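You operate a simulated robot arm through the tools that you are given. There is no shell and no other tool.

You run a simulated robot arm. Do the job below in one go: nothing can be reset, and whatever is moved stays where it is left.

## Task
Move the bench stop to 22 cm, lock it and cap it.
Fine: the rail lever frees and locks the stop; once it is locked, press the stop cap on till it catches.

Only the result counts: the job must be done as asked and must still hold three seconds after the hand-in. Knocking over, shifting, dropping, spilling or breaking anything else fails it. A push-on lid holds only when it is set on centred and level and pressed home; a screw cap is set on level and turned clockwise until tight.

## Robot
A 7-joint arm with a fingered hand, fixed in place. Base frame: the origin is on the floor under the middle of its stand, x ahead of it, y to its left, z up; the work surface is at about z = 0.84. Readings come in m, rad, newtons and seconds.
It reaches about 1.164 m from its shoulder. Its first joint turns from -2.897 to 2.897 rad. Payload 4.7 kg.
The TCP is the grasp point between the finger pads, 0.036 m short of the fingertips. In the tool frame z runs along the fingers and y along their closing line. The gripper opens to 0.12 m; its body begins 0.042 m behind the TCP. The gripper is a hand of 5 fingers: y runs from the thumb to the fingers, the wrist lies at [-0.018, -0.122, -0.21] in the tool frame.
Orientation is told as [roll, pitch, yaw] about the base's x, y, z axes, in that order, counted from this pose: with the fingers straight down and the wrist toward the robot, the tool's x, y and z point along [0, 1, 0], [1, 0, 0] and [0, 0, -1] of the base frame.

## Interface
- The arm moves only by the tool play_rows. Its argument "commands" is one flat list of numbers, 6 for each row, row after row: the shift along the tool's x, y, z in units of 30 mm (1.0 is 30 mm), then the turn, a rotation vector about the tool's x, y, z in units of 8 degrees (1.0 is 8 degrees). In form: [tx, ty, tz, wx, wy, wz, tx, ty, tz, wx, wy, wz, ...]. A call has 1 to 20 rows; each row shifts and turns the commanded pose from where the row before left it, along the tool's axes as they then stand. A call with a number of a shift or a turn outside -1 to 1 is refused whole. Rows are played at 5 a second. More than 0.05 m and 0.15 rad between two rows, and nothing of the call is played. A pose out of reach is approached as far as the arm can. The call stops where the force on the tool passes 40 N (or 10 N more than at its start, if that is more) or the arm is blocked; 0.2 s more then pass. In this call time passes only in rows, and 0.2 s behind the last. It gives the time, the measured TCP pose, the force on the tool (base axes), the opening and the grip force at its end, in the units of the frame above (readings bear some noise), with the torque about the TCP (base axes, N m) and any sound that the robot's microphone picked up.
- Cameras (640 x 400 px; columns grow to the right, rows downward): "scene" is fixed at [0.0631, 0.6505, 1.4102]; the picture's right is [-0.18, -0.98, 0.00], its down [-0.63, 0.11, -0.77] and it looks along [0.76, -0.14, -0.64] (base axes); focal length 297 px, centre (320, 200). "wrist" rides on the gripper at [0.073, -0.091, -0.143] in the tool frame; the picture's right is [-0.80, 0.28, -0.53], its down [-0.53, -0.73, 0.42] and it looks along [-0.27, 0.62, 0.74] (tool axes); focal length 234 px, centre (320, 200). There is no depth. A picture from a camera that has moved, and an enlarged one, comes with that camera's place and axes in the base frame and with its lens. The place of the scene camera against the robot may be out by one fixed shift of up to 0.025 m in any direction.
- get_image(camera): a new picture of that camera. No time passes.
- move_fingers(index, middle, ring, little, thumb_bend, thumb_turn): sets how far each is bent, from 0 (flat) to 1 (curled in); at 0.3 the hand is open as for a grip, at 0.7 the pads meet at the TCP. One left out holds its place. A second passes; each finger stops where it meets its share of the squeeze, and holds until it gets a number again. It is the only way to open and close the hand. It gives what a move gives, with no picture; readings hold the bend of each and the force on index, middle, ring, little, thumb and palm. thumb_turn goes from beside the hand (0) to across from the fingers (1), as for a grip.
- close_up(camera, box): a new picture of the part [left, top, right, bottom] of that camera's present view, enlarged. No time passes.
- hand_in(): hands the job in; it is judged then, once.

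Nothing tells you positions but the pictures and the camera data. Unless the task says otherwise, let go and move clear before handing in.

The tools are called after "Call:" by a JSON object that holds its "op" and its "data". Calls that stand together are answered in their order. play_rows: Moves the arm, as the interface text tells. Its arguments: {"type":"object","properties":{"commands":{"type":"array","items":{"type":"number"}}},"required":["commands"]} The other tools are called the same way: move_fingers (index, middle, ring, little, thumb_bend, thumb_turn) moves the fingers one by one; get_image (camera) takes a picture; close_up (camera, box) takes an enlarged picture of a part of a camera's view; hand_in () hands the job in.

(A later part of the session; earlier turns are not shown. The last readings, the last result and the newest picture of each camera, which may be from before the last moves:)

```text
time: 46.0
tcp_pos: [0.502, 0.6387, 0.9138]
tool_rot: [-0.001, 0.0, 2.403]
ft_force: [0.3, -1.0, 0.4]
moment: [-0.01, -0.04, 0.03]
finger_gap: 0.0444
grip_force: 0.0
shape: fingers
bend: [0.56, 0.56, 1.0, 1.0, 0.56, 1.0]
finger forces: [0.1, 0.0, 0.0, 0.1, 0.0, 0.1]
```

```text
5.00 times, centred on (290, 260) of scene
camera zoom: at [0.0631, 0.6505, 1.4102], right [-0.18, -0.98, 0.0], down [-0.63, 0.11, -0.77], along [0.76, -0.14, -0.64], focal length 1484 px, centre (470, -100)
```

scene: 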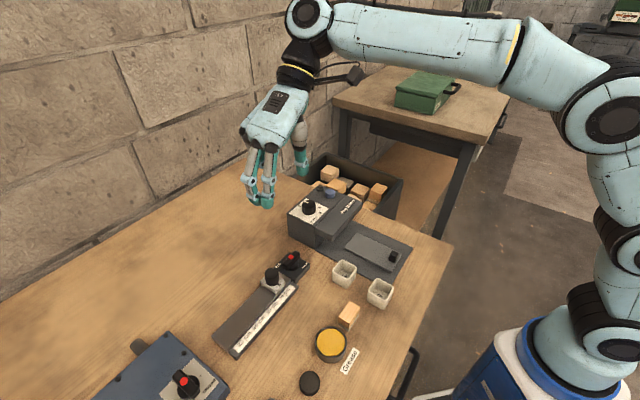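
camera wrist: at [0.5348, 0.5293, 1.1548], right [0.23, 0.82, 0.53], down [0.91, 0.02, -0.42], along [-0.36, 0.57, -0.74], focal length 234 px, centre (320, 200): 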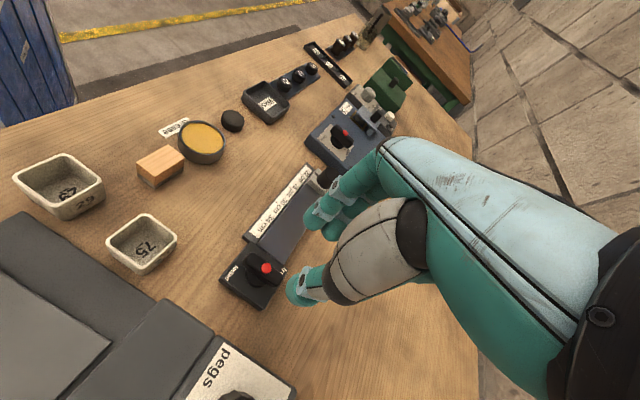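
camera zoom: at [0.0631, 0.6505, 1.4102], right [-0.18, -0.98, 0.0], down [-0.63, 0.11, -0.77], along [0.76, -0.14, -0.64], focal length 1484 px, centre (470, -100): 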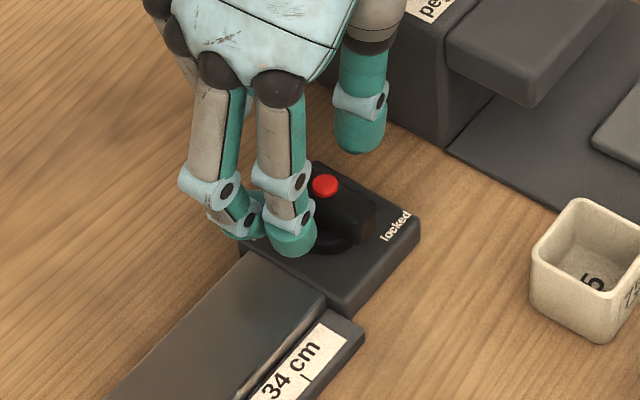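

Call:
{"op": "play_rows", "data": {"commands": [0, 0, 0.22, 0, 0, 0]}}

Call:
{"op": "move_fingers", "data": {"index": 0.72, "middle": 0.72, "thumb_bend": 0.72}}

Call:
{"op": "close_up", "data": {"camera": "wrist", "box": [220, 150, 380, 320]}}

```text
time: 46.4
tcp_pos: [0.5035, 0.6374, 0.9073]
tool_rot: [0.0, -0.001, 2.403]
ft_force: [-0.3, 0.0, 0.1]
moment: [-0.04, -0.01, 0.01]
finger_gap: 0.0445
grip_force: 0.1
shape: fingers
bend: [0.56, 0.56, 1.0, 1.0, 0.56, 1.0]
finger forces: [0.0, 0.0, 0.1, 0.0, 0.0, 0.1]
```

```text
time: 47.4
tcp_pos: [0.5033, 0.6395, 0.9076]
tool_rot: [0.0, 0.0, 2.403]
ft_force: [-4.7, 12.7, -6.4]
moment: [0.33, 0.15, -0.1]
finger_gap: 0.0177
grip_force: 11.4
shape: fingers
bend: [0.61, 0.65, 1.0, 1.0, 0.69, 1.0]
finger forces: [10.7, 7.5, 0.1, 0.0, 5.1, 0.0]
```

```text
2.35 times, centred on (300, 235) of wrist
camera zoom: at [0.5225, 0.523, 1.0512], right [0.33, 0.78, 0.52], down [0.9, -0.1, -0.42], along [-0.28, 0.61, -0.74], focal length 551 px, centre (367, 118)
```

zoom: 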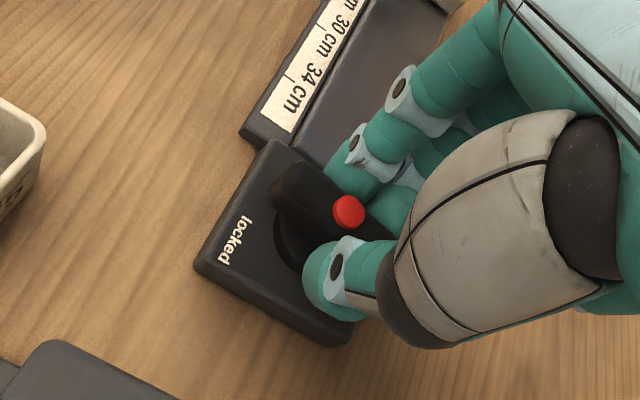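

The pinch is on. I'll shift 2 mm to balance it, then turn clockwise towards "locked".

Call:
{"op": "play_rows", "data": {"commands": [0, 0.08, 0, 0, 0, 0, 0, 0, 0, 0, 0, 0.6, 0, 0, 0, 0, 0, 0.6, 0, 0, 0, 0, 0, 0.6, 0, 0, 0, 0, 0, 0.6]}}

Call:
{"op": "close_up", "data": {"camera": "scene", "box": [250, 220, 330, 300]}}

```text
time: 48.6
tcp_pos: [0.5022, 0.6384, 0.9076]
tool_rot: [0.0, 0.002, 2.066]
ft_force: [3.0, 2.8, -4.3]
moment: [-0.01, -0.1, 0.01]
finger_gap: 0.0172
grip_force: 9.6
shape: fingers
bend: [0.64, 0.66, 1.0, 1.0, 0.67, 1.0]
finger forces: [5.4, 5.2, 0.1, 0.0, 8.9, 0.0]
```

```text
5.00 times, centred on (290, 260) of scene
camera zoom: at [0.0631, 0.6505, 1.4102], right [-0.18, -0.98, 0.0], down [-0.63, 0.11, -0.77], along [0.76, -0.14, -0.64], focal length 1484 px, centre (470, -100)
```

zoom: 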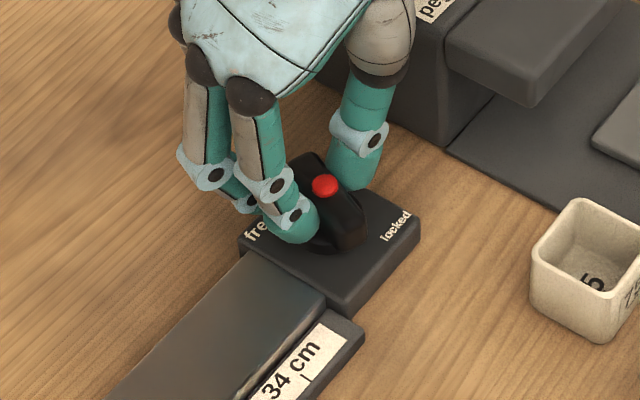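

Balanced and turning well. I'll continue clockwise.

Call:
{"op": "play_rows", "data": {"commands": [0, 0, 0, 0, 0, 0.6, 0, 0, 0, 0, 0, 0.6, 0, 0, 0, 0, 0, 0.6, 0, 0, 0, 0, 0, 0.6, 0, 0, 0, 0, 0, 0.6, 0, 0, 0, 0, 0, 0.6]}}

Call:
{"op": "close_up", "data": {"camera": "scene", "box": [250, 220, 330, 300]}}

```text
time: 50.0
tcp_pos: [0.4992, 0.6385, 0.9082]
tool_rot: [0.0, 0.001, 1.564]
ft_force: [2.9, -1.8, -3.6]
moment: [-0.13, -0.05, 0.04]
finger_gap: 0.0164
grip_force: 9.1
shape: fingers
bend: [0.66, 0.67, 1.0, 1.0, 0.66, 1.0]
finger forces: [3.6, 4.5, 0.0, 0.1, 10.3, 0.0]
```

```text
5.00 times, centred on (290, 260) of scene
camera zoom: at [0.0631, 0.6505, 1.4102], right [-0.18, -0.98, 0.0], down [-0.63, 0.11, -0.77], along [0.76, -0.14, -0.64], focal length 1484 px, centre (470, -100)
```

zoom: 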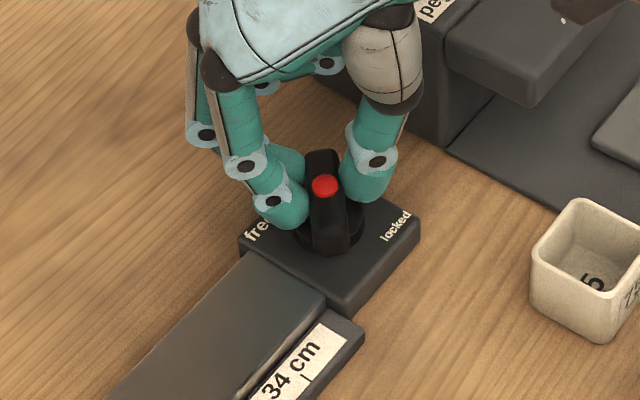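

Call:
{"op": "play_rows", "data": {"commands": [0, 0, 0, 0, 0, 0.6, 0, 0, 0, 0, 0, 0.6, 0, 0, 0, 0, 0, 0.6, 0, 0, 0, 0, 0, 0.6, 0, 0, 0, 0, 0, 0.6, 0, 0, 0, 0, 0, 0.6, 0, 0, 0, 0, 0, 0.6]}}

Call:
{"op": "close_up", "data": {"camera": "scene", "box": [250, 220, 330, 300]}}

```text
time: 51.6
tcp_pos: [0.4999, 0.6418, 0.9097]
tool_rot: [-0.001, 0.001, 0.977]
ft_force: [4.9, -8.3, -4.3]
moment: [-0.2, -0.11, 0.05]
finger_gap: 0.0167
grip_force: 9.1
shape: fingers
bend: [0.71, 0.67, 1.0, 1.0, 0.64, 1.0]
finger forces: [2.1, 4.0, 0.0, 0.0, 11.3, 0.1]
```

```text
5.00 times, centred on (290, 260) of scene
camera zoom: at [0.0631, 0.6505, 1.4102], right [-0.18, -0.98, 0.0], down [-0.63, 0.11, -0.77], along [0.76, -0.14, -0.64], focal length 1484 px, centre (470, -100)
```

zoom: 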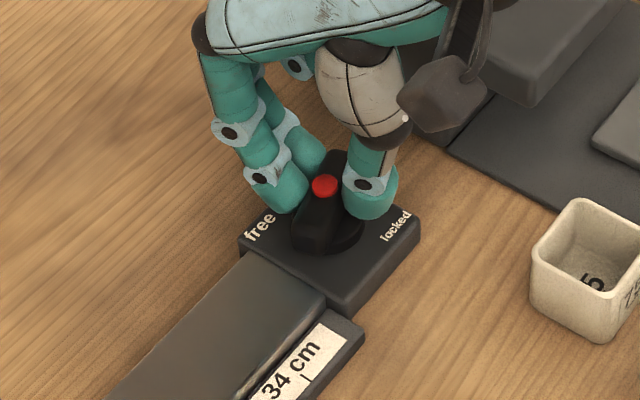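

Call:
{"op": "play_rows", "data": {"commands": [0, -0.06, 0, 0, 0, 0.5, 0, 0, 0, 0, 0, 0.5, 0, 0, 0, 0, 0, 0.5]}}

Call:
{"op": "close_up", "data": {"camera": "scene", "box": [250, 220, 330, 300]}}

Call:
{"op": "close_up", "data": {"camera": "wrist", "box": [240, 150, 400, 320]}}

```text
time: 52.4
tcp_pos: [0.4984, 0.638, 0.9087]
tool_rot: [0.001, -0.001, 0.768]
ft_force: [8.9, -7.2, -4.6]
moment: [-0.16, -0.24, 0.01]
finger_gap: 0.0169
grip_force: 8.8
shape: fingers
bend: [0.71, 0.67, 1.0, 1.0, 0.65, 1.0]
finger forces: [4.3, 4.9, 0.0, 0.0, 8.2, 0.0]
```

```text
5.00 times, centred on (290, 260) of scene
camera zoom: at [0.0631, 0.6505, 1.4102], right [-0.18, -0.98, 0.0], down [-0.63, 0.11, -0.77], along [0.76, -0.14, -0.64], focal length 1484 px, centre (470, -100)
```

zoom: 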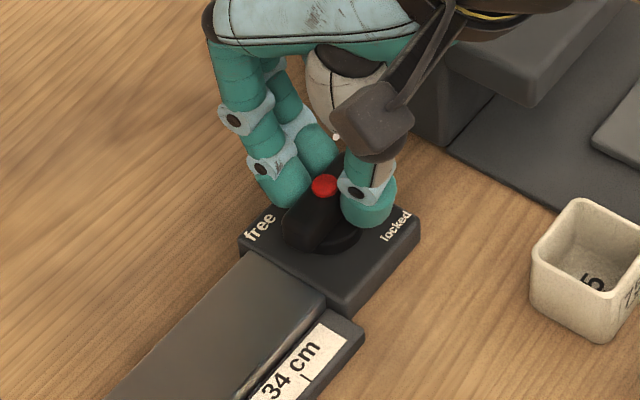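

```text
2.35 times, centred on (320, 235) of wrist
camera zoom: at [0.3835, 0.6263, 1.0528], right [0.76, -0.38, 0.53], down [-0.16, -0.89, -0.42], along [0.63, 0.24, -0.74], focal length 551 px, centre (320, 118)
```

zoom: 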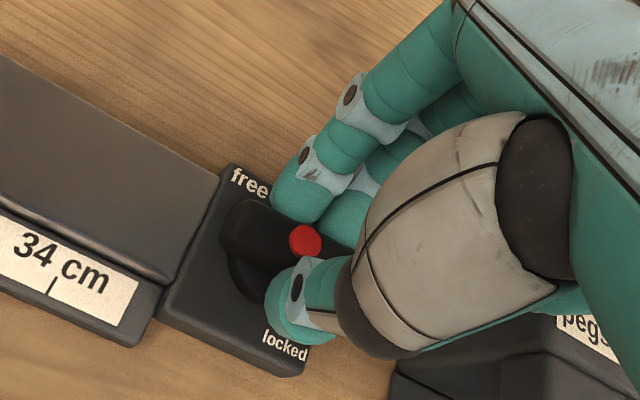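

The bar is back along the rail. I'll turn a few degrees further to seat it against its locked stop.

Call:
{"op": "play_rows", "data": {"commands": [-0.1, -0.03, 0, 0, 0, 0.4, 0, 0, 0, 0, 0, 0.4]}}

Call:
{"op": "close_up", "data": {"camera": "scene", "box": [250, 220, 330, 300]}}

Call:
{"op": "close_up", "data": {"camera": "wrist", "box": [240, 150, 400, 320]}}

```text
time: 53.0
tcp_pos: [0.4989, 0.6354, 0.9106]
tool_rot: [0.002, 0.0, 0.657]
ft_force: [5.4, 1.2, -3.9]
moment: [0.1, -0.19, 0.16]
finger_gap: 0.0166
grip_force: 9.5
shape: fingers
bend: [0.71, 0.66, 1.0, 1.0, 0.65, 1.0]
finger forces: [4.0, 8.3, 0.0, 0.0, 7.3, 0.1]
```

```text
5.00 times, centred on (290, 260) of scene
camera zoom: at [0.0631, 0.6505, 1.4102], right [-0.18, -0.98, 0.0], down [-0.63, 0.11, -0.77], along [0.76, -0.14, -0.64], focal length 1484 px, centre (470, -100)
```

zoom: 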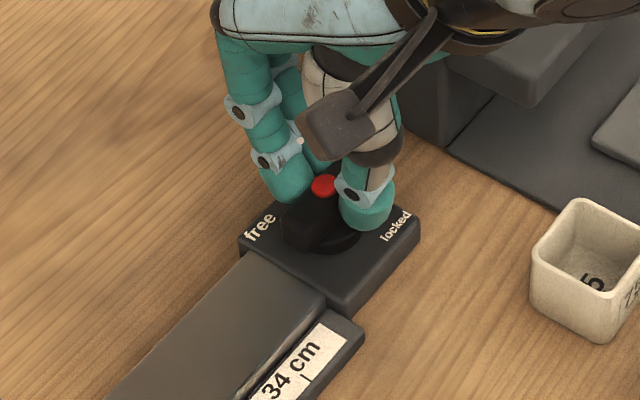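

```text
2.35 times, centred on (320, 235) of wrist
camera zoom: at [0.383, 0.6372, 1.0532], right [0.71, -0.47, 0.52], down [-0.25, -0.87, -0.43], along [0.65, 0.17, -0.74], focal length 551 px, centre (320, 118)
```

zoom: 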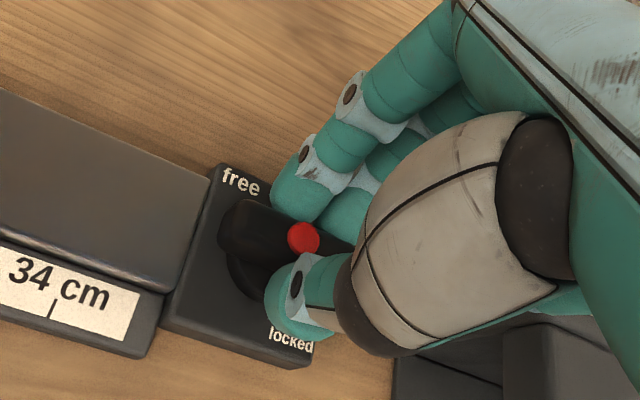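

Call:
{"op": "play_rows", "data": {"commands": [0, 0, 0, 0, 0, 0.4, 0, 0, 0, 0, 0, 0.4]}}

Call:
{"op": "close_up", "data": {"camera": "wrist", "box": [240, 150, 400, 320]}}

```text
time: 53.6
tcp_pos: [0.4985, 0.636, 0.9097]
tool_rot: [0.0, -0.002, 0.546]
ft_force: [4.4, 6.3, 1.4]
moment: [0.15, -0.2, 0.27]
finger_gap: 0.0162
grip_force: 11.7
shape: fingers
bend: [0.71, 0.65, 1.0, 1.0, 0.65, 1.0]
finger forces: [3.8, 11.8, 0.1, 0.1, 8.0, 0.1]
```

```text
2.35 times, centred on (320, 235) of wrist
camera zoom: at [0.3838, 0.6502, 1.0527], right [0.66, -0.54, 0.52], down [-0.35, -0.83, -0.43], along [0.67, 0.1, -0.74], focal length 551 px, centre (320, 118)
```

zoom: 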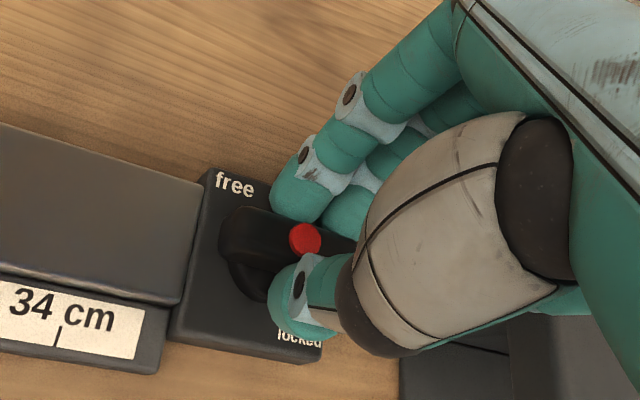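

Torque is rising and the bar no longer follows, so it's against its locked end stop. I'll release and lift.

Call:
{"op": "move_fingers", "data": {"index": 0.55, "middle": 0.55, "thumb_bend": 0.55}}

Call:
{"op": "play_rows", "data": {"commands": [0, 0, -0.5, 0, 0, 0, 0, 0, -1, 0, 0, 0, 0, 0, -1, 0, 0, 0, 0, 0, -1, 0, 0, 0]}}

Call:
{"op": "get_image", "data": {"camera": "wrist"}}

Call:
{"op": "close_up", "data": {"camera": "scene", "box": [200, 220, 340, 350]}}

```text
time: 54.6
tcp_pos: [0.4994, 0.6353, 0.9094]
tool_rot: [0.0, 0.001, 0.546]
ft_force: [-1.0, 0.8, -0.4]
moment: [0.0, 0.0, 0.02]
finger_gap: 0.0473
grip_force: 0.2
shape: fingers
bend: [0.55, 0.55, 1.0, 1.0, 0.55, 1.0]
finger forces: [0.1, 0.0, 0.0, 0.0, 0.1, 0.1]
```

```text
time: 55.6
tcp_pos: [0.5002, 0.6344, 1.0151]
tool_rot: [-0.002, 0.001, 0.546]
ft_force: [-0.6, 0.0, -0.9]
moment: [-0.03, 0.01, 0.05]
finger_gap: 0.0474
grip_force: 0.1
shape: fingers
bend: [0.55, 0.55, 1.0, 1.0, 0.55, 1.0]
finger forces: [0.0, 0.0, 0.0, 0.0, 0.0, 0.1]
```

```text
taken
camera wrist: at [0.3842, 0.6483, 1.1584], right [0.66, -0.54, 0.53], down [-0.35, -0.84, -0.42], along [0.67, 0.09, -0.74], focal length 234 px, centre (320, 200)
```

wrist: 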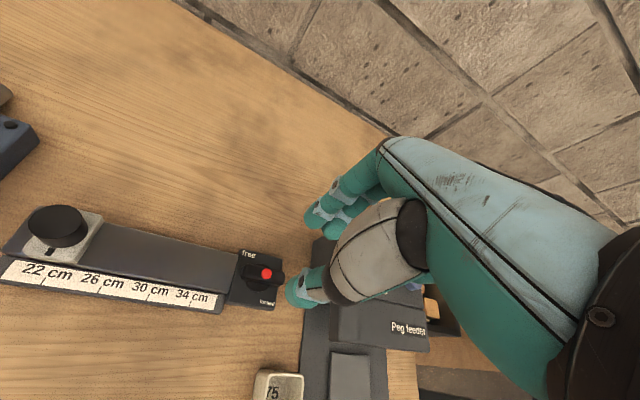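

```text
3.08 times, centred on (270, 285) of scene
camera zoom: at [0.0631, 0.6505, 1.4102], right [-0.18, -0.98, 0.0], down [-0.63, 0.11, -0.77], along [0.76, -0.14, -0.64], focal length 914 px, centre (474, -62)
```

zoom: 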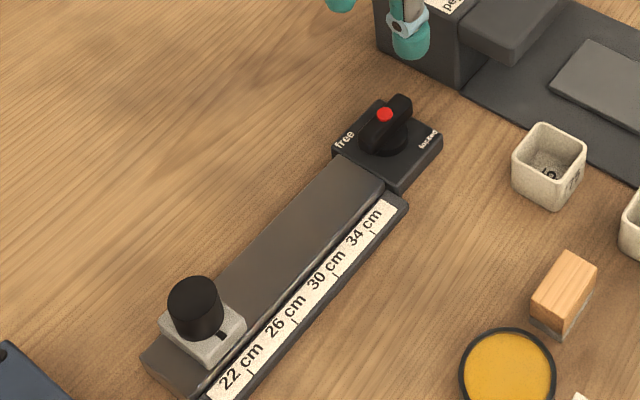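

The lever bar is back along the rail at its locked stop, and the stop is still at 22. Next I'll go over the stop post at yaw 45°, the same yaw I'll use for the cap. I'll pinch the post lightly to calibrate its centre and test that it's locked.

Call:
{"op": "play_rows", "data": {"commands": [0, 0, 0, 0, 0, -0.857, 0, 0, 0, 0, 0, -0.857, 0.77, 0, 0, 0, 0, 0, 0.77, 0, 0, 0, 0, 0, 0.77, 0, 0, 0, 0, 0, 0.77, 0, 0, 0, 0, 0, 0.77, 0, 0, 0, 0, 0, 0.77, 0, 0, 0, 0, 0, 0.77, 0, 0, 0, 0, 0, 0.77, 0, 0, 0, 0, 0]}}

Call:
{"op": "get_image", "data": {"camera": "wrist"}}

Call:
{"op": "close_up", "data": {"camera": "scene", "box": [180, 200, 320, 350]}}

```text
time: 57.8
tcp_pos: [0.3713, 0.7649, 1.015]
tool_rot: [-0.001, -0.001, 0.785]
ft_force: [1.2, -0.1, 1.3]
moment: [0.0, 0.03, 0.0]
finger_gap: 0.0472
grip_force: 0.0
shape: fingers
bend: [0.55, 0.55, 1.0, 1.0, 0.55, 1.0]
finger forces: [0.0, 0.0, 0.1, 0.0, 0.0, 0.2]
```

```text
taken
camera wrist: at [0.2555, 0.751, 1.1574], right [0.77, -0.37, 0.53], down [-0.14, -0.89, -0.42], along [0.63, 0.25, -0.74], focal length 234 px, centre (320, 200)
```

wrist: 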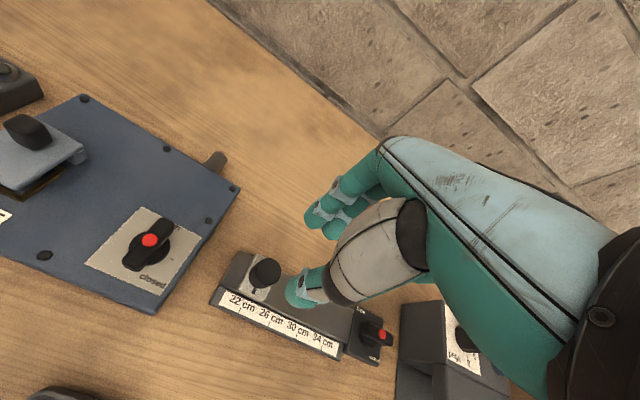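

```text
2.67 times, centred on (250, 275) of scene
camera zoom: at [0.0631, 0.6505, 1.4102], right [-0.18, -0.98, 0.0], down [-0.63, 0.11, -0.77], along [0.76, -0.14, -0.64], focal length 792 px, centre (507, 0)
```

zoom: 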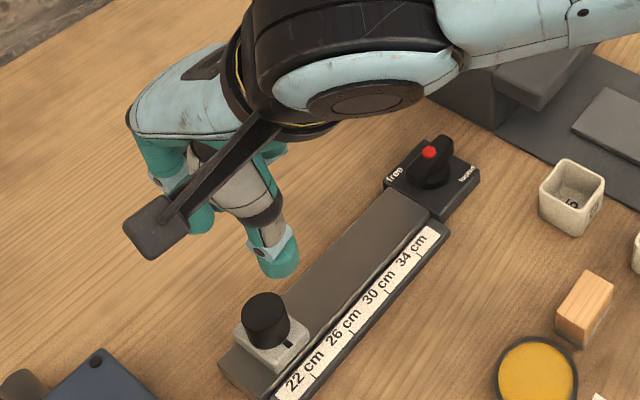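

Call:
{"op": "close_up", "data": {"camera": "wrist", "box": [200, 230, 320, 350]}}

```text
3.33 times, centred on (260, 290) of wrist
camera zoom: at [0.2555, 0.751, 1.1574], right [0.77, -0.37, 0.53], down [-0.14, -0.89, -0.42], along [0.63, 0.25, -0.74], focal length 781 px, centre (520, -100)
```

zoom: 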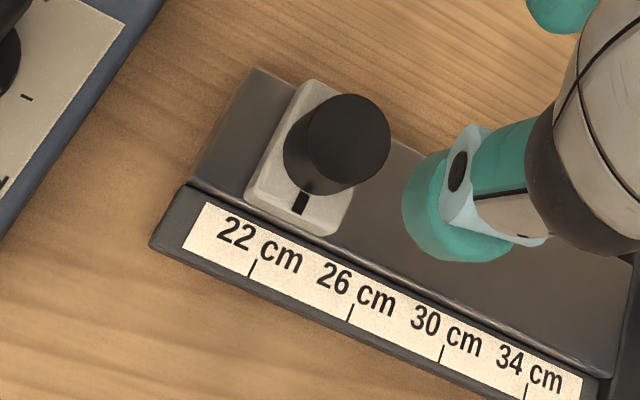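

From this view the pointer lines up exactly with the 22 cm tick, and the post top is near (0.366, 0.767, 0.898). I'll descend around the post.

Call:
{"op": "play_rows", "data": {"commands": [0, -0.07, 0.8, 0, 0, 0, 0, 0, 0.8, 0, 0, 0, 0, 0, 0.8, 0, 0, 0, 0, 0, 0.5, 0, 0, 0]}}

Call:
{"op": "close_up", "data": {"camera": "wrist", "box": [220, 170, 380, 330]}}

Call:
{"op": "close_up", "data": {"camera": "scene", "box": [180, 240, 300, 360]}}

```text
time: 58.8
tcp_pos: [0.368, 0.7651, 0.9252]
tool_rot: [0.001, 0.0, 0.785]
ft_force: [0.6, 0.8, 0.4]
moment: [0.0, -0.01, -0.01]
finger_gap: 0.0475
grip_force: 0.2
shape: fingers
bend: [0.55, 0.55, 1.0, 1.0, 0.55, 1.0]
finger forces: [0.0, 0.0, 0.1, 0.0, 0.0, 0.1]
```

```text
2.50 times, centred on (300, 250) of wrist
camera zoom: at [0.2529, 0.7499, 1.0696], right [0.77, -0.37, 0.52], down [-0.14, -0.89, -0.42], along [0.63, 0.25, -0.74], focal length 585 px, centre (370, 75)
```

zoom: 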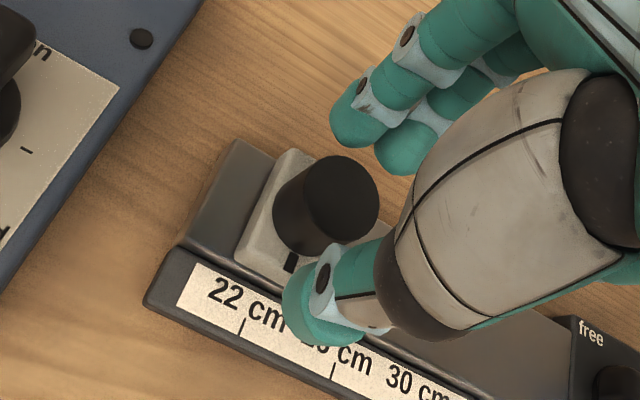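

```text
3.33 times, centred on (240, 300) of scene
camera zoom: at [0.0631, 0.6505, 1.4102], right [-0.18, -0.98, 0.0], down [-0.63, 0.11, -0.77], along [0.76, -0.14, -0.64], focal length 990 px, centre (587, -133)
```

zoom: 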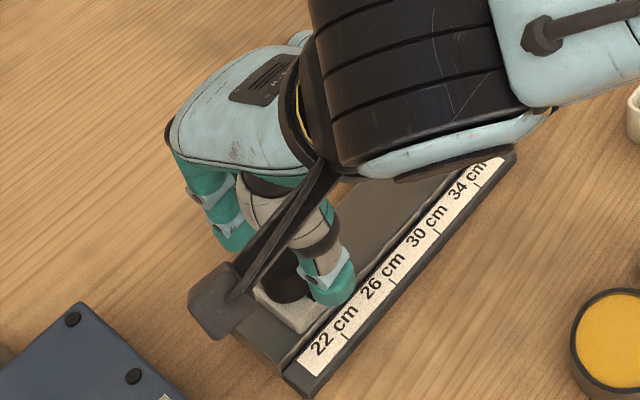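

Call:
{"op": "play_rows", "data": {"commands": [0, 0, 0.15, 0, 0, 0, 0, 0, 0.15, 0, 0, 0]}}

Call:
{"op": "move_fingers", "data": {"index": 0.63, "middle": 0.63, "thumb_bend": 0.63}}

Call:
{"op": "close_up", "data": {"camera": "wrist", "box": [220, 170, 380, 330]}}

```text
time: 59.4
tcp_pos: [0.3679, 0.7644, 0.9182]
tool_rot: [0.001, 0.001, 0.784]
ft_force: [-1.0, 0.0, 0.7]
moment: [0.03, 0.0, 0.01]
finger_gap: 0.0475
grip_force: 0.0
shape: fingers
bend: [0.55, 0.55, 1.0, 1.0, 0.55, 1.0]
finger forces: [0.1, 0.0, 0.1, 0.0, 0.0, 0.0]
```

```text
time: 60.4
tcp_pos: [0.3673, 0.765, 0.9172]
tool_rot: [-0.001, 0.0, 0.784]
ft_force: [-0.5, -1.0, -1.0]
moment: [-0.02, -0.03, 0.0]
finger_gap: 0.0302
grip_force: 1.8
shape: fingers
bend: [0.61, 0.63, 1.0, 1.0, 0.61, 1.0]
finger forces: [1.5, 0.1, 0.0, 0.1, 1.9, 0.0]
```

```text
2.50 times, centred on (300, 250) of wrist
camera zoom: at [0.2527, 0.7503, 1.0605], right [0.77, -0.37, 0.53], down [-0.14, -0.89, -0.42], along [0.63, 0.25, -0.74], focal length 585 px, centre (370, 75)
```

zoom: 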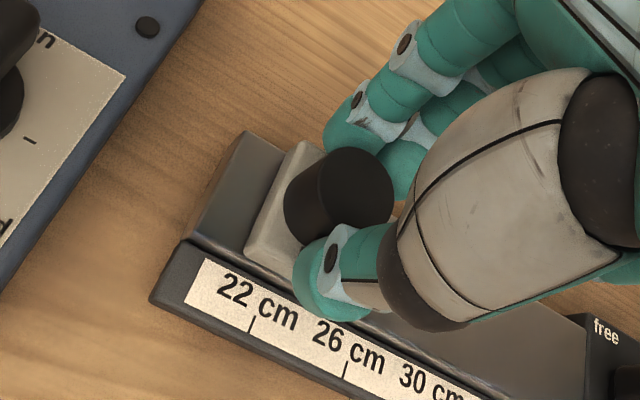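

Index and thumb touch but the middle doesn't, so the post is slightly to the index side. I'll open, shift 3 mm along tool x and re-pinch.

Call:
{"op": "move_fingers", "data": {"index": 0.57, "middle": 0.57, "thumb_bend": 0.57}}

Call:
{"op": "play_rows", "data": {"commands": [0.1, 0, 0, 0, 0, 0]}}

Call:
{"op": "move_fingers", "data": {"index": 0.63, "middle": 0.63, "thumb_bend": 0.63}}

```text
time: 61.4
tcp_pos: [0.3676, 0.7638, 0.9179]
tool_rot: [0.001, 0.0, 0.784]
ft_force: [-0.3, 1.0, -0.3]
moment: [-0.03, -0.05, 0.03]
finger_gap: 0.0443
grip_force: 0.1
shape: fingers
bend: [0.56, 0.56, 1.0, 1.0, 0.56, 1.0]
finger forces: [0.0, 0.0, 0.0, 0.1, 0.0, 0.0]
```

```text
time: 61.8
tcp_pos: [0.3651, 0.7668, 0.918]
tool_rot: [0.0, 0.0, 0.784]
ft_force: [-0.4, -0.1, 0.0]
moment: [-0.01, -0.01, 0.0]
finger_gap: 0.0444
grip_force: 0.0
shape: fingers
bend: [0.56, 0.56, 1.0, 1.0, 0.56, 1.0]
finger forces: [0.0, 0.0, 0.1, 0.0, 0.0, 0.1]
```

```text
time: 62.8
tcp_pos: [0.3648, 0.766, 0.9187]
tool_rot: [-0.002, 0.0, 0.785]
ft_force: [-0.8, -0.9, 0.4]
moment: [-0.03, 0.0, 0.01]
finger_gap: 0.0297
grip_force: 1.3
shape: fingers
bend: [0.62, 0.63, 1.0, 1.0, 0.61, 1.0]
finger forces: [1.3, 0.0, 0.0, 0.1, 2.1, 0.1]
```

Index and thumb turn out to be directly opposed, so two-point contact is fine. Now a gentle lock test: squeeze the post and try to drag it 3 mm along the rail.

Call:
{"op": "move_fingers", "data": {"index": 0.7, "thumb_bend": 0.7}}

Call:
{"op": "play_rows", "data": {"commands": [0.12, 0, 0, 0, 0, 0]}}

Call:
{"op": "close_up", "data": {"camera": "wrist", "box": [220, 170, 380, 330]}}

```text
time: 63.8
tcp_pos: [0.3651, 0.7673, 0.9182]
tool_rot: [0.0, 0.0, 0.786]
ft_force: [-1.5, -0.2, -1.1]
moment: [-0.02, 0.02, -0.07]
finger_gap: 0.0275
grip_force: 6.7
shape: fingers
bend: [0.62, 0.63, 1.0, 1.0, 0.63, 1.0]
finger forces: [6.2, 0.0, 0.0, 0.0, 7.7, 0.0]
```

```text
time: 64.2
tcp_pos: [0.3631, 0.7672, 0.9182]
tool_rot: [0.001, 0.002, 0.785]
ft_force: [1.2, -5.0, -3.3]
moment: [-0.11, -0.05, -0.03]
finger_gap: 0.0271
grip_force: 7.0
shape: fingers
bend: [0.63, 0.63, 1.0, 1.0, 0.63, 1.0]
finger forces: [5.1, 0.4, 0.0, 0.0, 8.4, 0.0]
```

```text
2.50 times, centred on (300, 250) of wrist
camera zoom: at [0.2481, 0.7546, 1.0613], right [0.77, -0.37, 0.53], down [-0.14, -0.89, -0.42], along [0.63, 0.25, -0.74], focal length 585 px, centre (370, 75)
```

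zoom: 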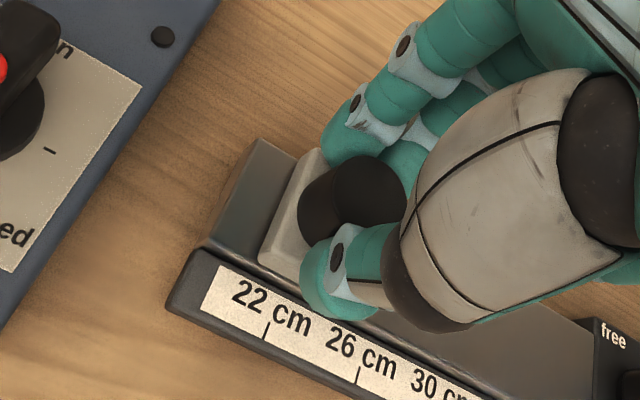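

The drag met about 4–5 N of resistance and the post stayed put. Before, it slid with almost no force, so the stop is locked. I'll release, lift and verify the scale reading.

Call:
{"op": "move_fingers", "data": {"index": 0.55, "middle": 0.55, "thumb_bend": 0.55}}

Call:
{"op": "play_rows", "data": {"commands": [-0.2, 0, -0.3, 0, 0, 0, 0, 0, -0.9, 0, 0, 0, 0, 0, -1, 0, 0, 0, 0, 0, -1, 0, 0, 0]}}

Call:
{"op": "close_up", "data": {"camera": "wrist", "box": [200, 230, 320, 350]}}

Call:
{"op": "close_up", "data": {"camera": "scene", "box": [220, 290, 310, 360]}}

```text
time: 65.2
tcp_pos: [0.3619, 0.7697, 0.9185]
tool_rot: [0.0, 0.0, 0.786]
ft_force: [0.6, -0.6, 0.4]
moment: [0.01, 0.0, 0.01]
finger_gap: 0.0473
grip_force: 0.1
shape: fingers
bend: [0.55, 0.55, 1.0, 1.0, 0.55, 1.0]
finger forces: [0.1, 0.0, 0.0, 0.0, 0.0, 0.0]
```

```text
time: 66.2
tcp_pos: [0.3664, 0.761, 1.0155]
tool_rot: [0.001, 0.002, 0.785]
ft_force: [0.1, 0.2, -0.9]
moment: [-0.02, -0.01, -0.03]
finger_gap: 0.0474
grip_force: 0.0
shape: fingers
bend: [0.55, 0.55, 1.0, 1.0, 0.55, 1.0]
finger forces: [0.0, 0.1, 0.0, 0.0, 0.0, 0.0]
```

```text
3.33 times, centred on (260, 290) of wrist
camera zoom: at [0.2512, 0.7475, 1.1587], right [0.77, -0.37, 0.53], down [-0.14, -0.89, -0.42], along [0.63, 0.25, -0.74], focal length 781 px, centre (520, -100)
```

zoom: 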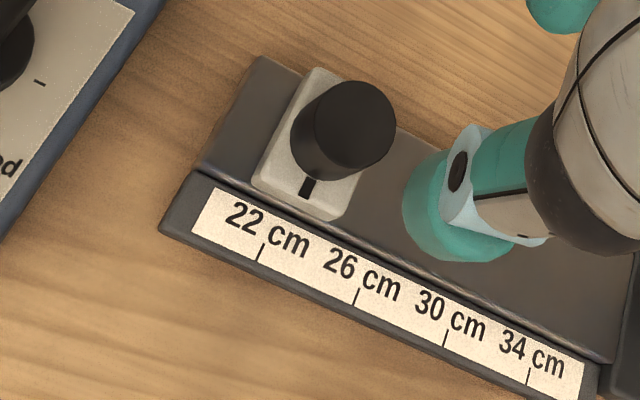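

```text
5.71 times, centred on (265, 325) of scene
camera zoom: at [0.0631, 0.6505, 1.4102], right [-0.18, -0.98, 0.0], down [-0.63, 0.11, -0.77], along [0.76, -0.14, -0.64], focal length 1696 px, centre (634, -514)
```

zoom: 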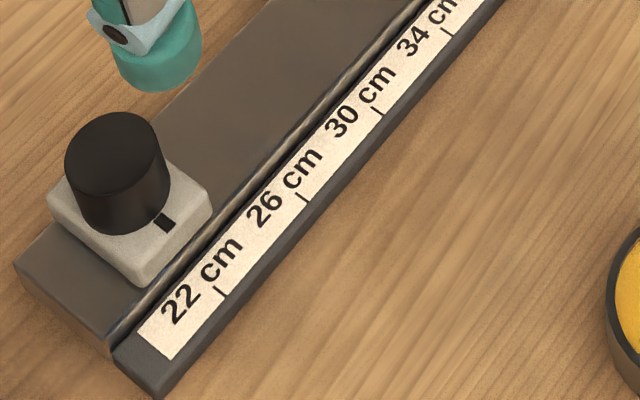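

The stop holds at 22 cm and is locked. Now I'll move over the black cap near (0.249, 0.631), keeping yaw 45°.

Call:
{"op": "play_rows", "data": {"commands": [-0.044, -0.835, 0, 0, 0, 0, -0.044, -0.835, 0, 0, 0, 0, -0.044, -0.835, 0, 0, 0, 0, -0.044, -0.835, 0, 0, 0, 0, -0.044, -0.835, 0, 0, 0, 0, -0.044, -0.835, 0, 0, 0, 0, -0.046, -0.83, 0, 0, 0, 0]}}

Call:
{"op": "get_image", "data": {"camera": "wrist"}}

Call:
{"op": "get_image", "data": {"camera": "scene"}}

```text
time: 67.8
tcp_pos: [0.2512, 0.6342, 1.0125]
tool_rot: [-0.002, 0.0, 0.786]
ft_force: [1.1, -0.2, -0.1]
moment: [-0.02, 0.01, 0.01]
finger_gap: 0.0476
grip_force: 0.1
shape: fingers
bend: [0.55, 0.55, 1.0, 1.0, 0.55, 1.0]
finger forces: [0.1, 0.1, 0.0, 0.0, 0.0, 0.0]
```

```text
taken
camera wrist: at [0.1352, 0.6203, 1.1561], right [0.77, -0.37, 0.53], down [-0.14, -0.9, -0.42], along [0.63, 0.25, -0.74], focal length 234 px, centre (320, 200)
```

wrist: 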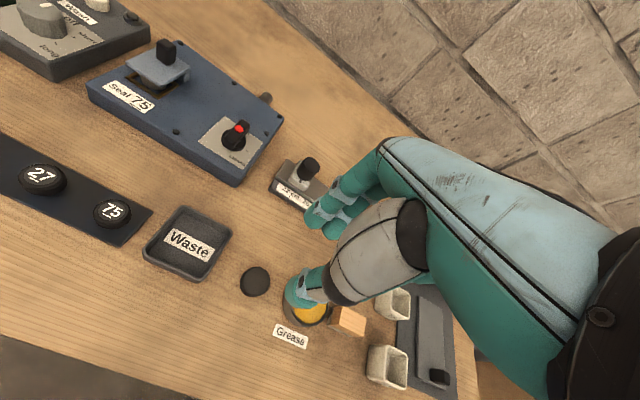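

```text
taken
```

scene: 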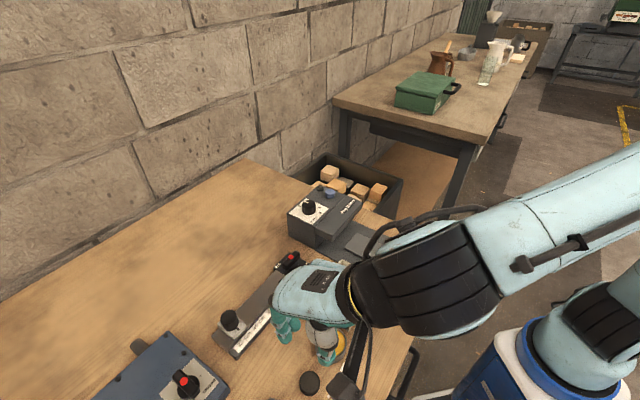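

Call:
{"op": "close_up", "data": {"camera": "wrist", "box": [200, 230, 340, 350]}}

Call:
{"op": "close_up", "data": {"camera": "scene", "box": [260, 310, 380, 400]}}

```text
3.33 times, centred on (270, 290) of wrist
camera zoom: at [0.1352, 0.6203, 1.1561], right [0.77, -0.37, 0.53], down [-0.14, -0.9, -0.42], along [0.63, 0.25, -0.74], focal length 781 px, centre (487, -100)
```

zoom: 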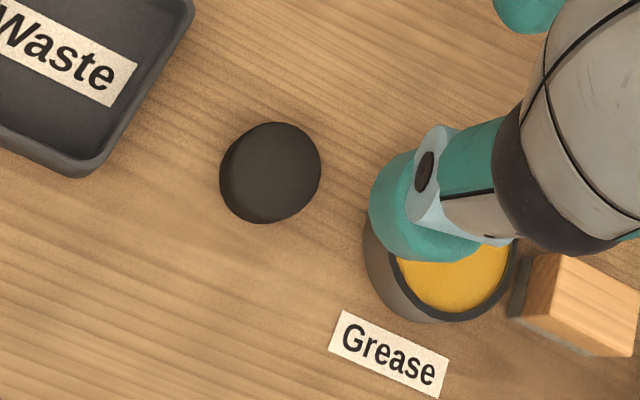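

```text
4.44 times, centred on (320, 355) of scene
camera zoom: at [0.0631, 0.6505, 1.4102], right [-0.18, -0.98, 0.0], down [-0.63, 0.11, -0.77], along [0.76, -0.14, -0.64], focal length 1320 px, centre (320, -489)
```

zoom: 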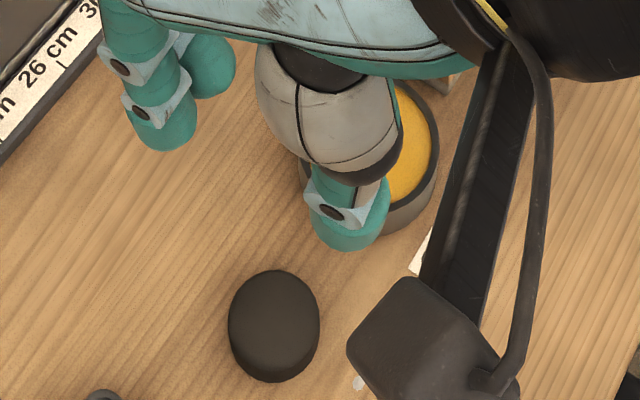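

The cap is near (0.2445, 0.632), about 34 mm wide and clear of the tin and the tray. I'll centre the pinch over it and descend partway.

Call:
{"op": "play_rows", "data": {"commands": [-0.05, -0.2, 0.6, 0, 0, 0, 0, 0, 0.8, 0, 0, 0, 0, 0, 0.8, 0, 0, 0, 0, 0, 0.8, 0, 0, 0]}}

Call:
{"op": "close_up", "data": {"camera": "wrist", "box": [200, 170, 380, 350]}}

Call:
{"op": "close_up", "data": {"camera": "scene", "box": [240, 280, 380, 400]}}

```text
time: 68.8
tcp_pos: [0.2469, 0.6299, 0.9243]
tool_rot: [0.001, 0.001, 0.785]
ft_force: [0.7, -0.3, 0.7]
moment: [0.01, 0.05, -0.02]
finger_gap: 0.0474
grip_force: 0.1
shape: fingers
bend: [0.55, 0.55, 1.0, 1.0, 0.55, 1.0]
finger forces: [0.1, 0.1, 0.1, 0.1, 0.0, 0.1]
```

```text
2.22 times, centred on (290, 260) of wrist
camera zoom: at [0.1313, 0.6158, 1.0668], right [0.77, -0.37, 0.52], down [-0.14, -0.89, -0.43], along [0.63, 0.25, -0.74], focal length 520 px, centre (387, 67)
```

zoom: 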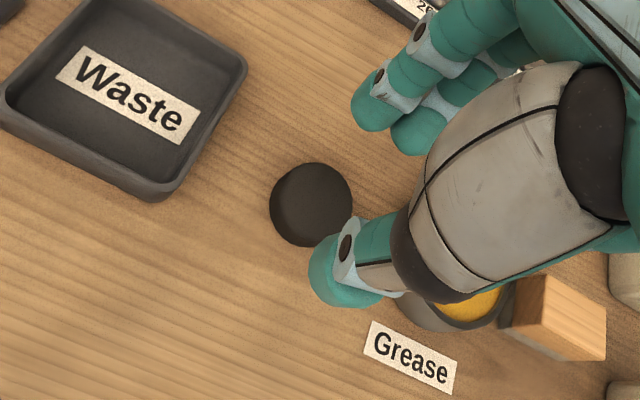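

```text
3.33 times, centred on (310, 340) of scene
camera zoom: at [0.0631, 0.6505, 1.4102], right [-0.18, -0.98, 0.0], down [-0.63, 0.11, -0.77], along [0.76, -0.14, -0.64], focal length 990 px, centre (353, -267)
```

zoom: 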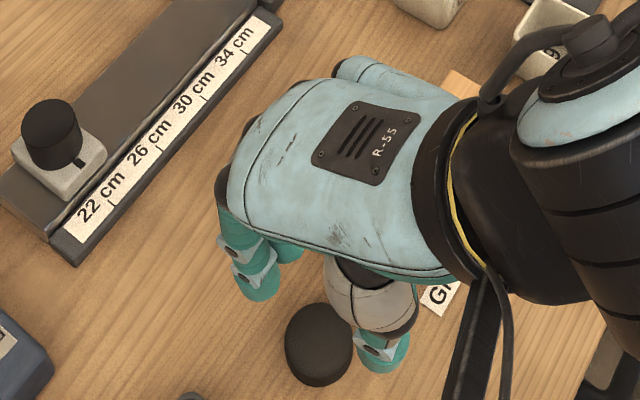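

Call:
{"op": "play_rows", "data": {"commands": [0, -0.06, 0.4, 0, 0, 0, 0, 0, 0.4, 0, 0, 0, 0, 0, 0.3, 0, 0, 0]}}

Call:
{"op": "close_up", "data": {"camera": "wrist", "box": [220, 170, 380, 330]}}

Call:
{"op": "close_up", "data": {"camera": "scene", "box": [240, 280, 380, 400]}}

```text
time: 69.6
tcp_pos: [0.2464, 0.6279, 0.8891]
tool_rot: [0.0, 0.0, 0.784]
ft_force: [-0.3, 0.2, -0.3]
moment: [-0.04, -0.01, -0.05]
finger_gap: 0.0476
grip_force: 0.0
shape: fingers
bend: [0.55, 0.55, 1.0, 1.0, 0.55, 1.0]
finger forces: [0.0, 0.0, 0.0, 0.0, 0.1, 0.0]
```

```text
2.50 times, centred on (300, 250) of wrist
camera zoom: at [0.1315, 0.6142, 1.0335], right [0.77, -0.37, 0.53], down [-0.14, -0.89, -0.42], along [0.63, 0.25, -0.74], focal length 585 px, centre (370, 75)
```

zoom: 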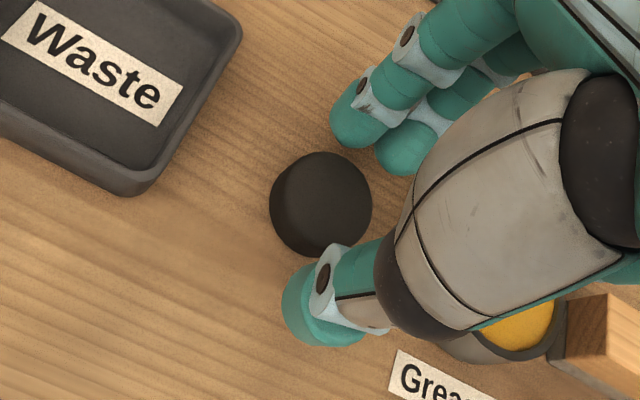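

```text
3.33 times, centred on (310, 340) of scene
camera zoom: at [0.0631, 0.6505, 1.4102], right [-0.18, -0.98, 0.0], down [-0.63, 0.11, -0.77], along [0.76, -0.14, -0.64], focal length 990 px, centre (353, -267)
```

zoom: 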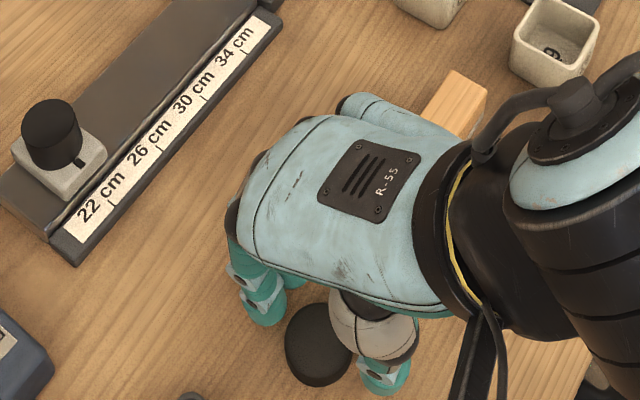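

Call:
{"op": "play_rows", "data": {"commands": [0.08, -0.05, 0, 0, 0, 0, 0, 0, 0.13, 0, 0, 0, 0, 0, 0.13, 0, 0, 0]}}

Call:
{"op": "close_up", "data": {"camera": "wrist", "box": [220, 170, 380, 330]}}

```text
time: 70.4
tcp_pos: [0.2429, 0.6294, 0.8831]
tool_rot: [0.002, 0.001, 0.788]
ft_force: [0.1, -0.2, 0.4]
moment: [0.0, 0.03, -0.02]
finger_gap: 0.0473
grip_force: 0.2
shape: fingers
bend: [0.55, 0.55, 1.0, 1.0, 0.55, 1.0]
finger forces: [0.1, 0.1, 0.0, 0.0, 0.0, 0.0]
```

```text
2.50 times, centred on (300, 250) of wrist
camera zoom: at [0.1268, 0.6158, 1.0264], right [0.77, -0.37, 0.53], down [-0.14, -0.89, -0.42], along [0.63, 0.25, -0.74], focal length 585 px, centre (370, 75)
```

zoom: 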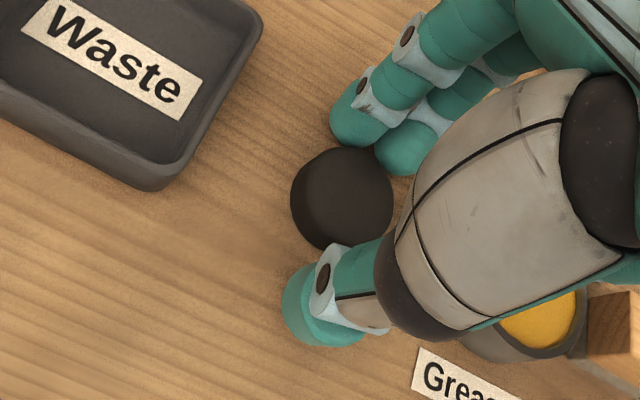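

Call:
{"op": "play_rows", "data": {"commands": [0, 0, 0.1, 0, 0, 0]}}

Call:
{"op": "move_fingers", "data": {"index": 0.62, "middle": 0.62, "thumb_bend": 0.62}}

Call:
{"op": "close_up", "data": {"camera": "wrist", "box": [220, 170, 380, 330]}}

Call:
{"op": "close_up", "data": {"camera": "scene", "box": [240, 280, 380, 400]}}

```text
time: 70.8
tcp_pos: [0.2419, 0.6306, 0.881]
tool_rot: [0.003, -0.001, 0.784]
ft_force: [0.8, -0.5, 2.0]
moment: [0.04, -0.11, 0.01]
finger_gap: 0.0476
grip_force: 1.6
shape: fingers
bend: [0.55, 0.55, 1.0, 1.0, 0.55, 1.0]
finger forces: [0.0, 3.4, 0.0, 0.1, 0.1, 0.0]
```

```text
time: 71.8
tcp_pos: [0.2424, 0.6303, 0.8806]
tool_rot: [0.0, -0.001, 0.785]
ft_force: [0.8, 0.7, 1.1]
moment: [-0.01, -0.02, -0.04]
finger_gap: 0.0347
grip_force: 2.7
shape: fingers
bend: [0.6, 0.61, 1.0, 1.0, 0.6, 1.0]
finger forces: [2.0, 1.3, 0.1, 0.0, 2.6, 0.0]
```

```text
2.50 times, centred on (300, 250) of wrist
camera zoom: at [0.1269, 0.6157, 1.0234], right [0.77, -0.37, 0.53], down [-0.14, -0.89, -0.42], along [0.63, 0.25, -0.74], focal length 585 px, centre (370, 75)
```

zoom: 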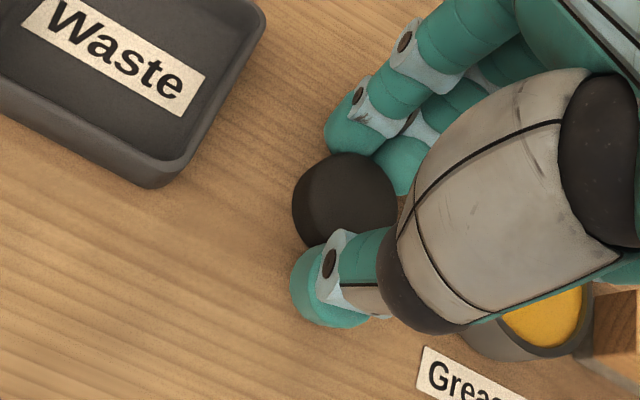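

```text
3.33 times, centred on (310, 340) of scene
camera zoom: at [0.0631, 0.6505, 1.4102], right [-0.18, -0.98, 0.0], down [-0.63, 0.11, -0.77], along [0.76, -0.14, -0.64], focal length 990 px, centre (353, -267)
```

zoom: 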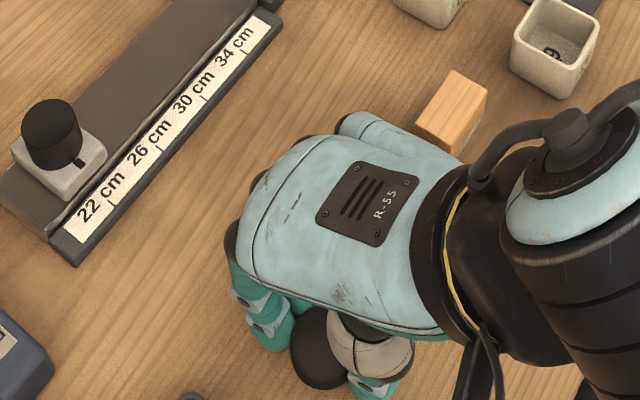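

All three fingers are on the cap, about 34.7 mm across. I'll squeeze a little more, lift 15 mm and check it is held level.

Call:
{"op": "move_fingers", "data": {"index": 0.64, "middle": 0.65, "thumb_bend": 0.65}}

Call:
{"op": "play_rows", "data": {"commands": [0, 0, -0.25, 0, 0, 0, 0, 0, -0.25, 0, 0, 0]}}

Call:
{"op": "close_up", "data": {"camera": "wrist", "box": [220, 170, 380, 330]}}

Call:
{"op": "close_up", "data": {"camera": "scene", "box": [240, 280, 380, 400]}}

```text
time: 72.8
tcp_pos: [0.2416, 0.6291, 0.8802]
tool_rot: [0.002, 0.0, 0.785]
ft_force: [0.5, 0.8, 0.8]
moment: [0.03, -0.02, 0.01]
finger_gap: 0.0338
grip_force: 6.0
shape: fingers
bend: [0.6, 0.63, 1.0, 1.0, 0.6, 1.0]
finger forces: [3.2, 3.3, 0.1, 0.0, 5.5, 0.1]
```

```text
time: 73.4
tcp_pos: [0.2425, 0.6295, 0.8949]
tool_rot: [0.001, -0.002, 0.785]
ft_force: [-0.2, -0.4, 0.5]
moment: [0.03, 0.02, 0.0]
finger_gap: 0.034
grip_force: 5.6
shape: fingers
bend: [0.6, 0.63, 1.0, 1.0, 0.6, 1.0]
finger forces: [3.1, 2.4, 0.0, 0.0, 5.7, 0.1]
```

```text
2.50 times, centred on (300, 250) of wrist
camera zoom: at [0.127, 0.6157, 1.0376], right [0.77, -0.37, 0.53], down [-0.14, -0.89, -0.42], along [0.63, 0.25, -0.74], focal length 585 px, centre (370, 75)
```

zoom: 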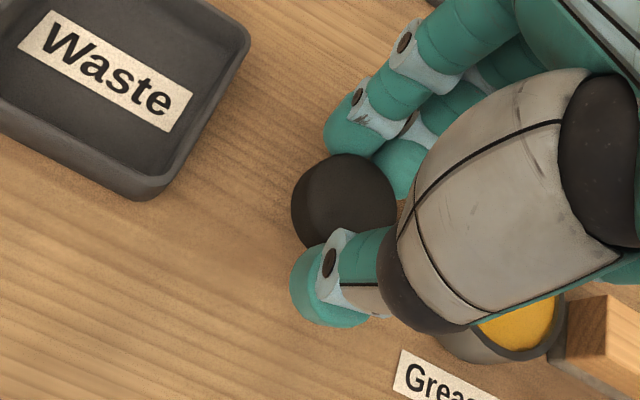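

```text
3.33 times, centred on (310, 340) of scene
camera zoom: at [0.0631, 0.6505, 1.4102], right [-0.18, -0.98, 0.0], down [-0.63, 0.11, -0.77], along [0.76, -0.14, -0.64], focal length 990 px, centre (353, -267)
```

zoom: 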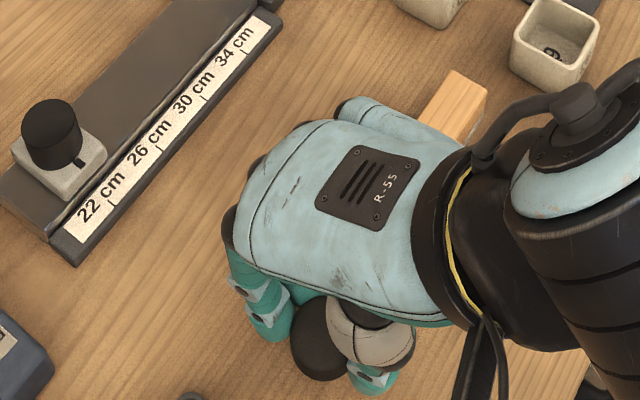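

Call:
{"op": "close_up", "data": {"camera": "wrist", "box": [270, 200, 350, 280]}}

Call:
{"op": "close_up", "data": {"camera": "scene", "box": [290, 350, 360, 400]}}

```text
5.00 times, centred on (310, 240) of wrist
camera zoom: at [0.127, 0.6157, 1.0376], right [0.77, -0.37, 0.53], down [-0.14, -0.89, -0.42], along [0.63, 0.25, -0.74], focal length 1171 px, centre (370, 0)
```

zoom: 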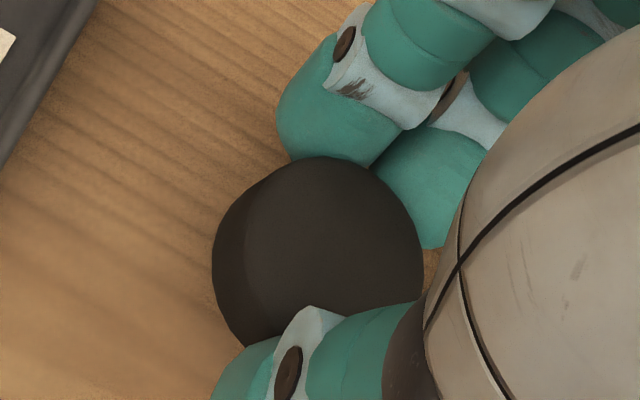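

```text
8.00 times, centred on (325, 375) of scene
camera zoom: at [0.0631, 0.6505, 1.4102], right [-0.18, -0.98, 0.0], down [-0.63, 0.11, -0.77], along [0.76, -0.14, -0.64], focal length 2375 px, centre (280, -1200)
```

zoom: 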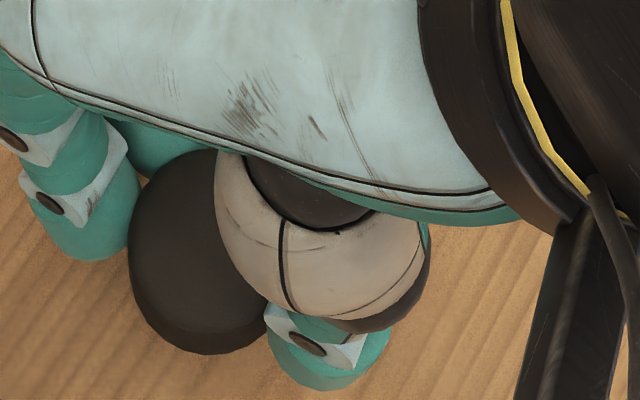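

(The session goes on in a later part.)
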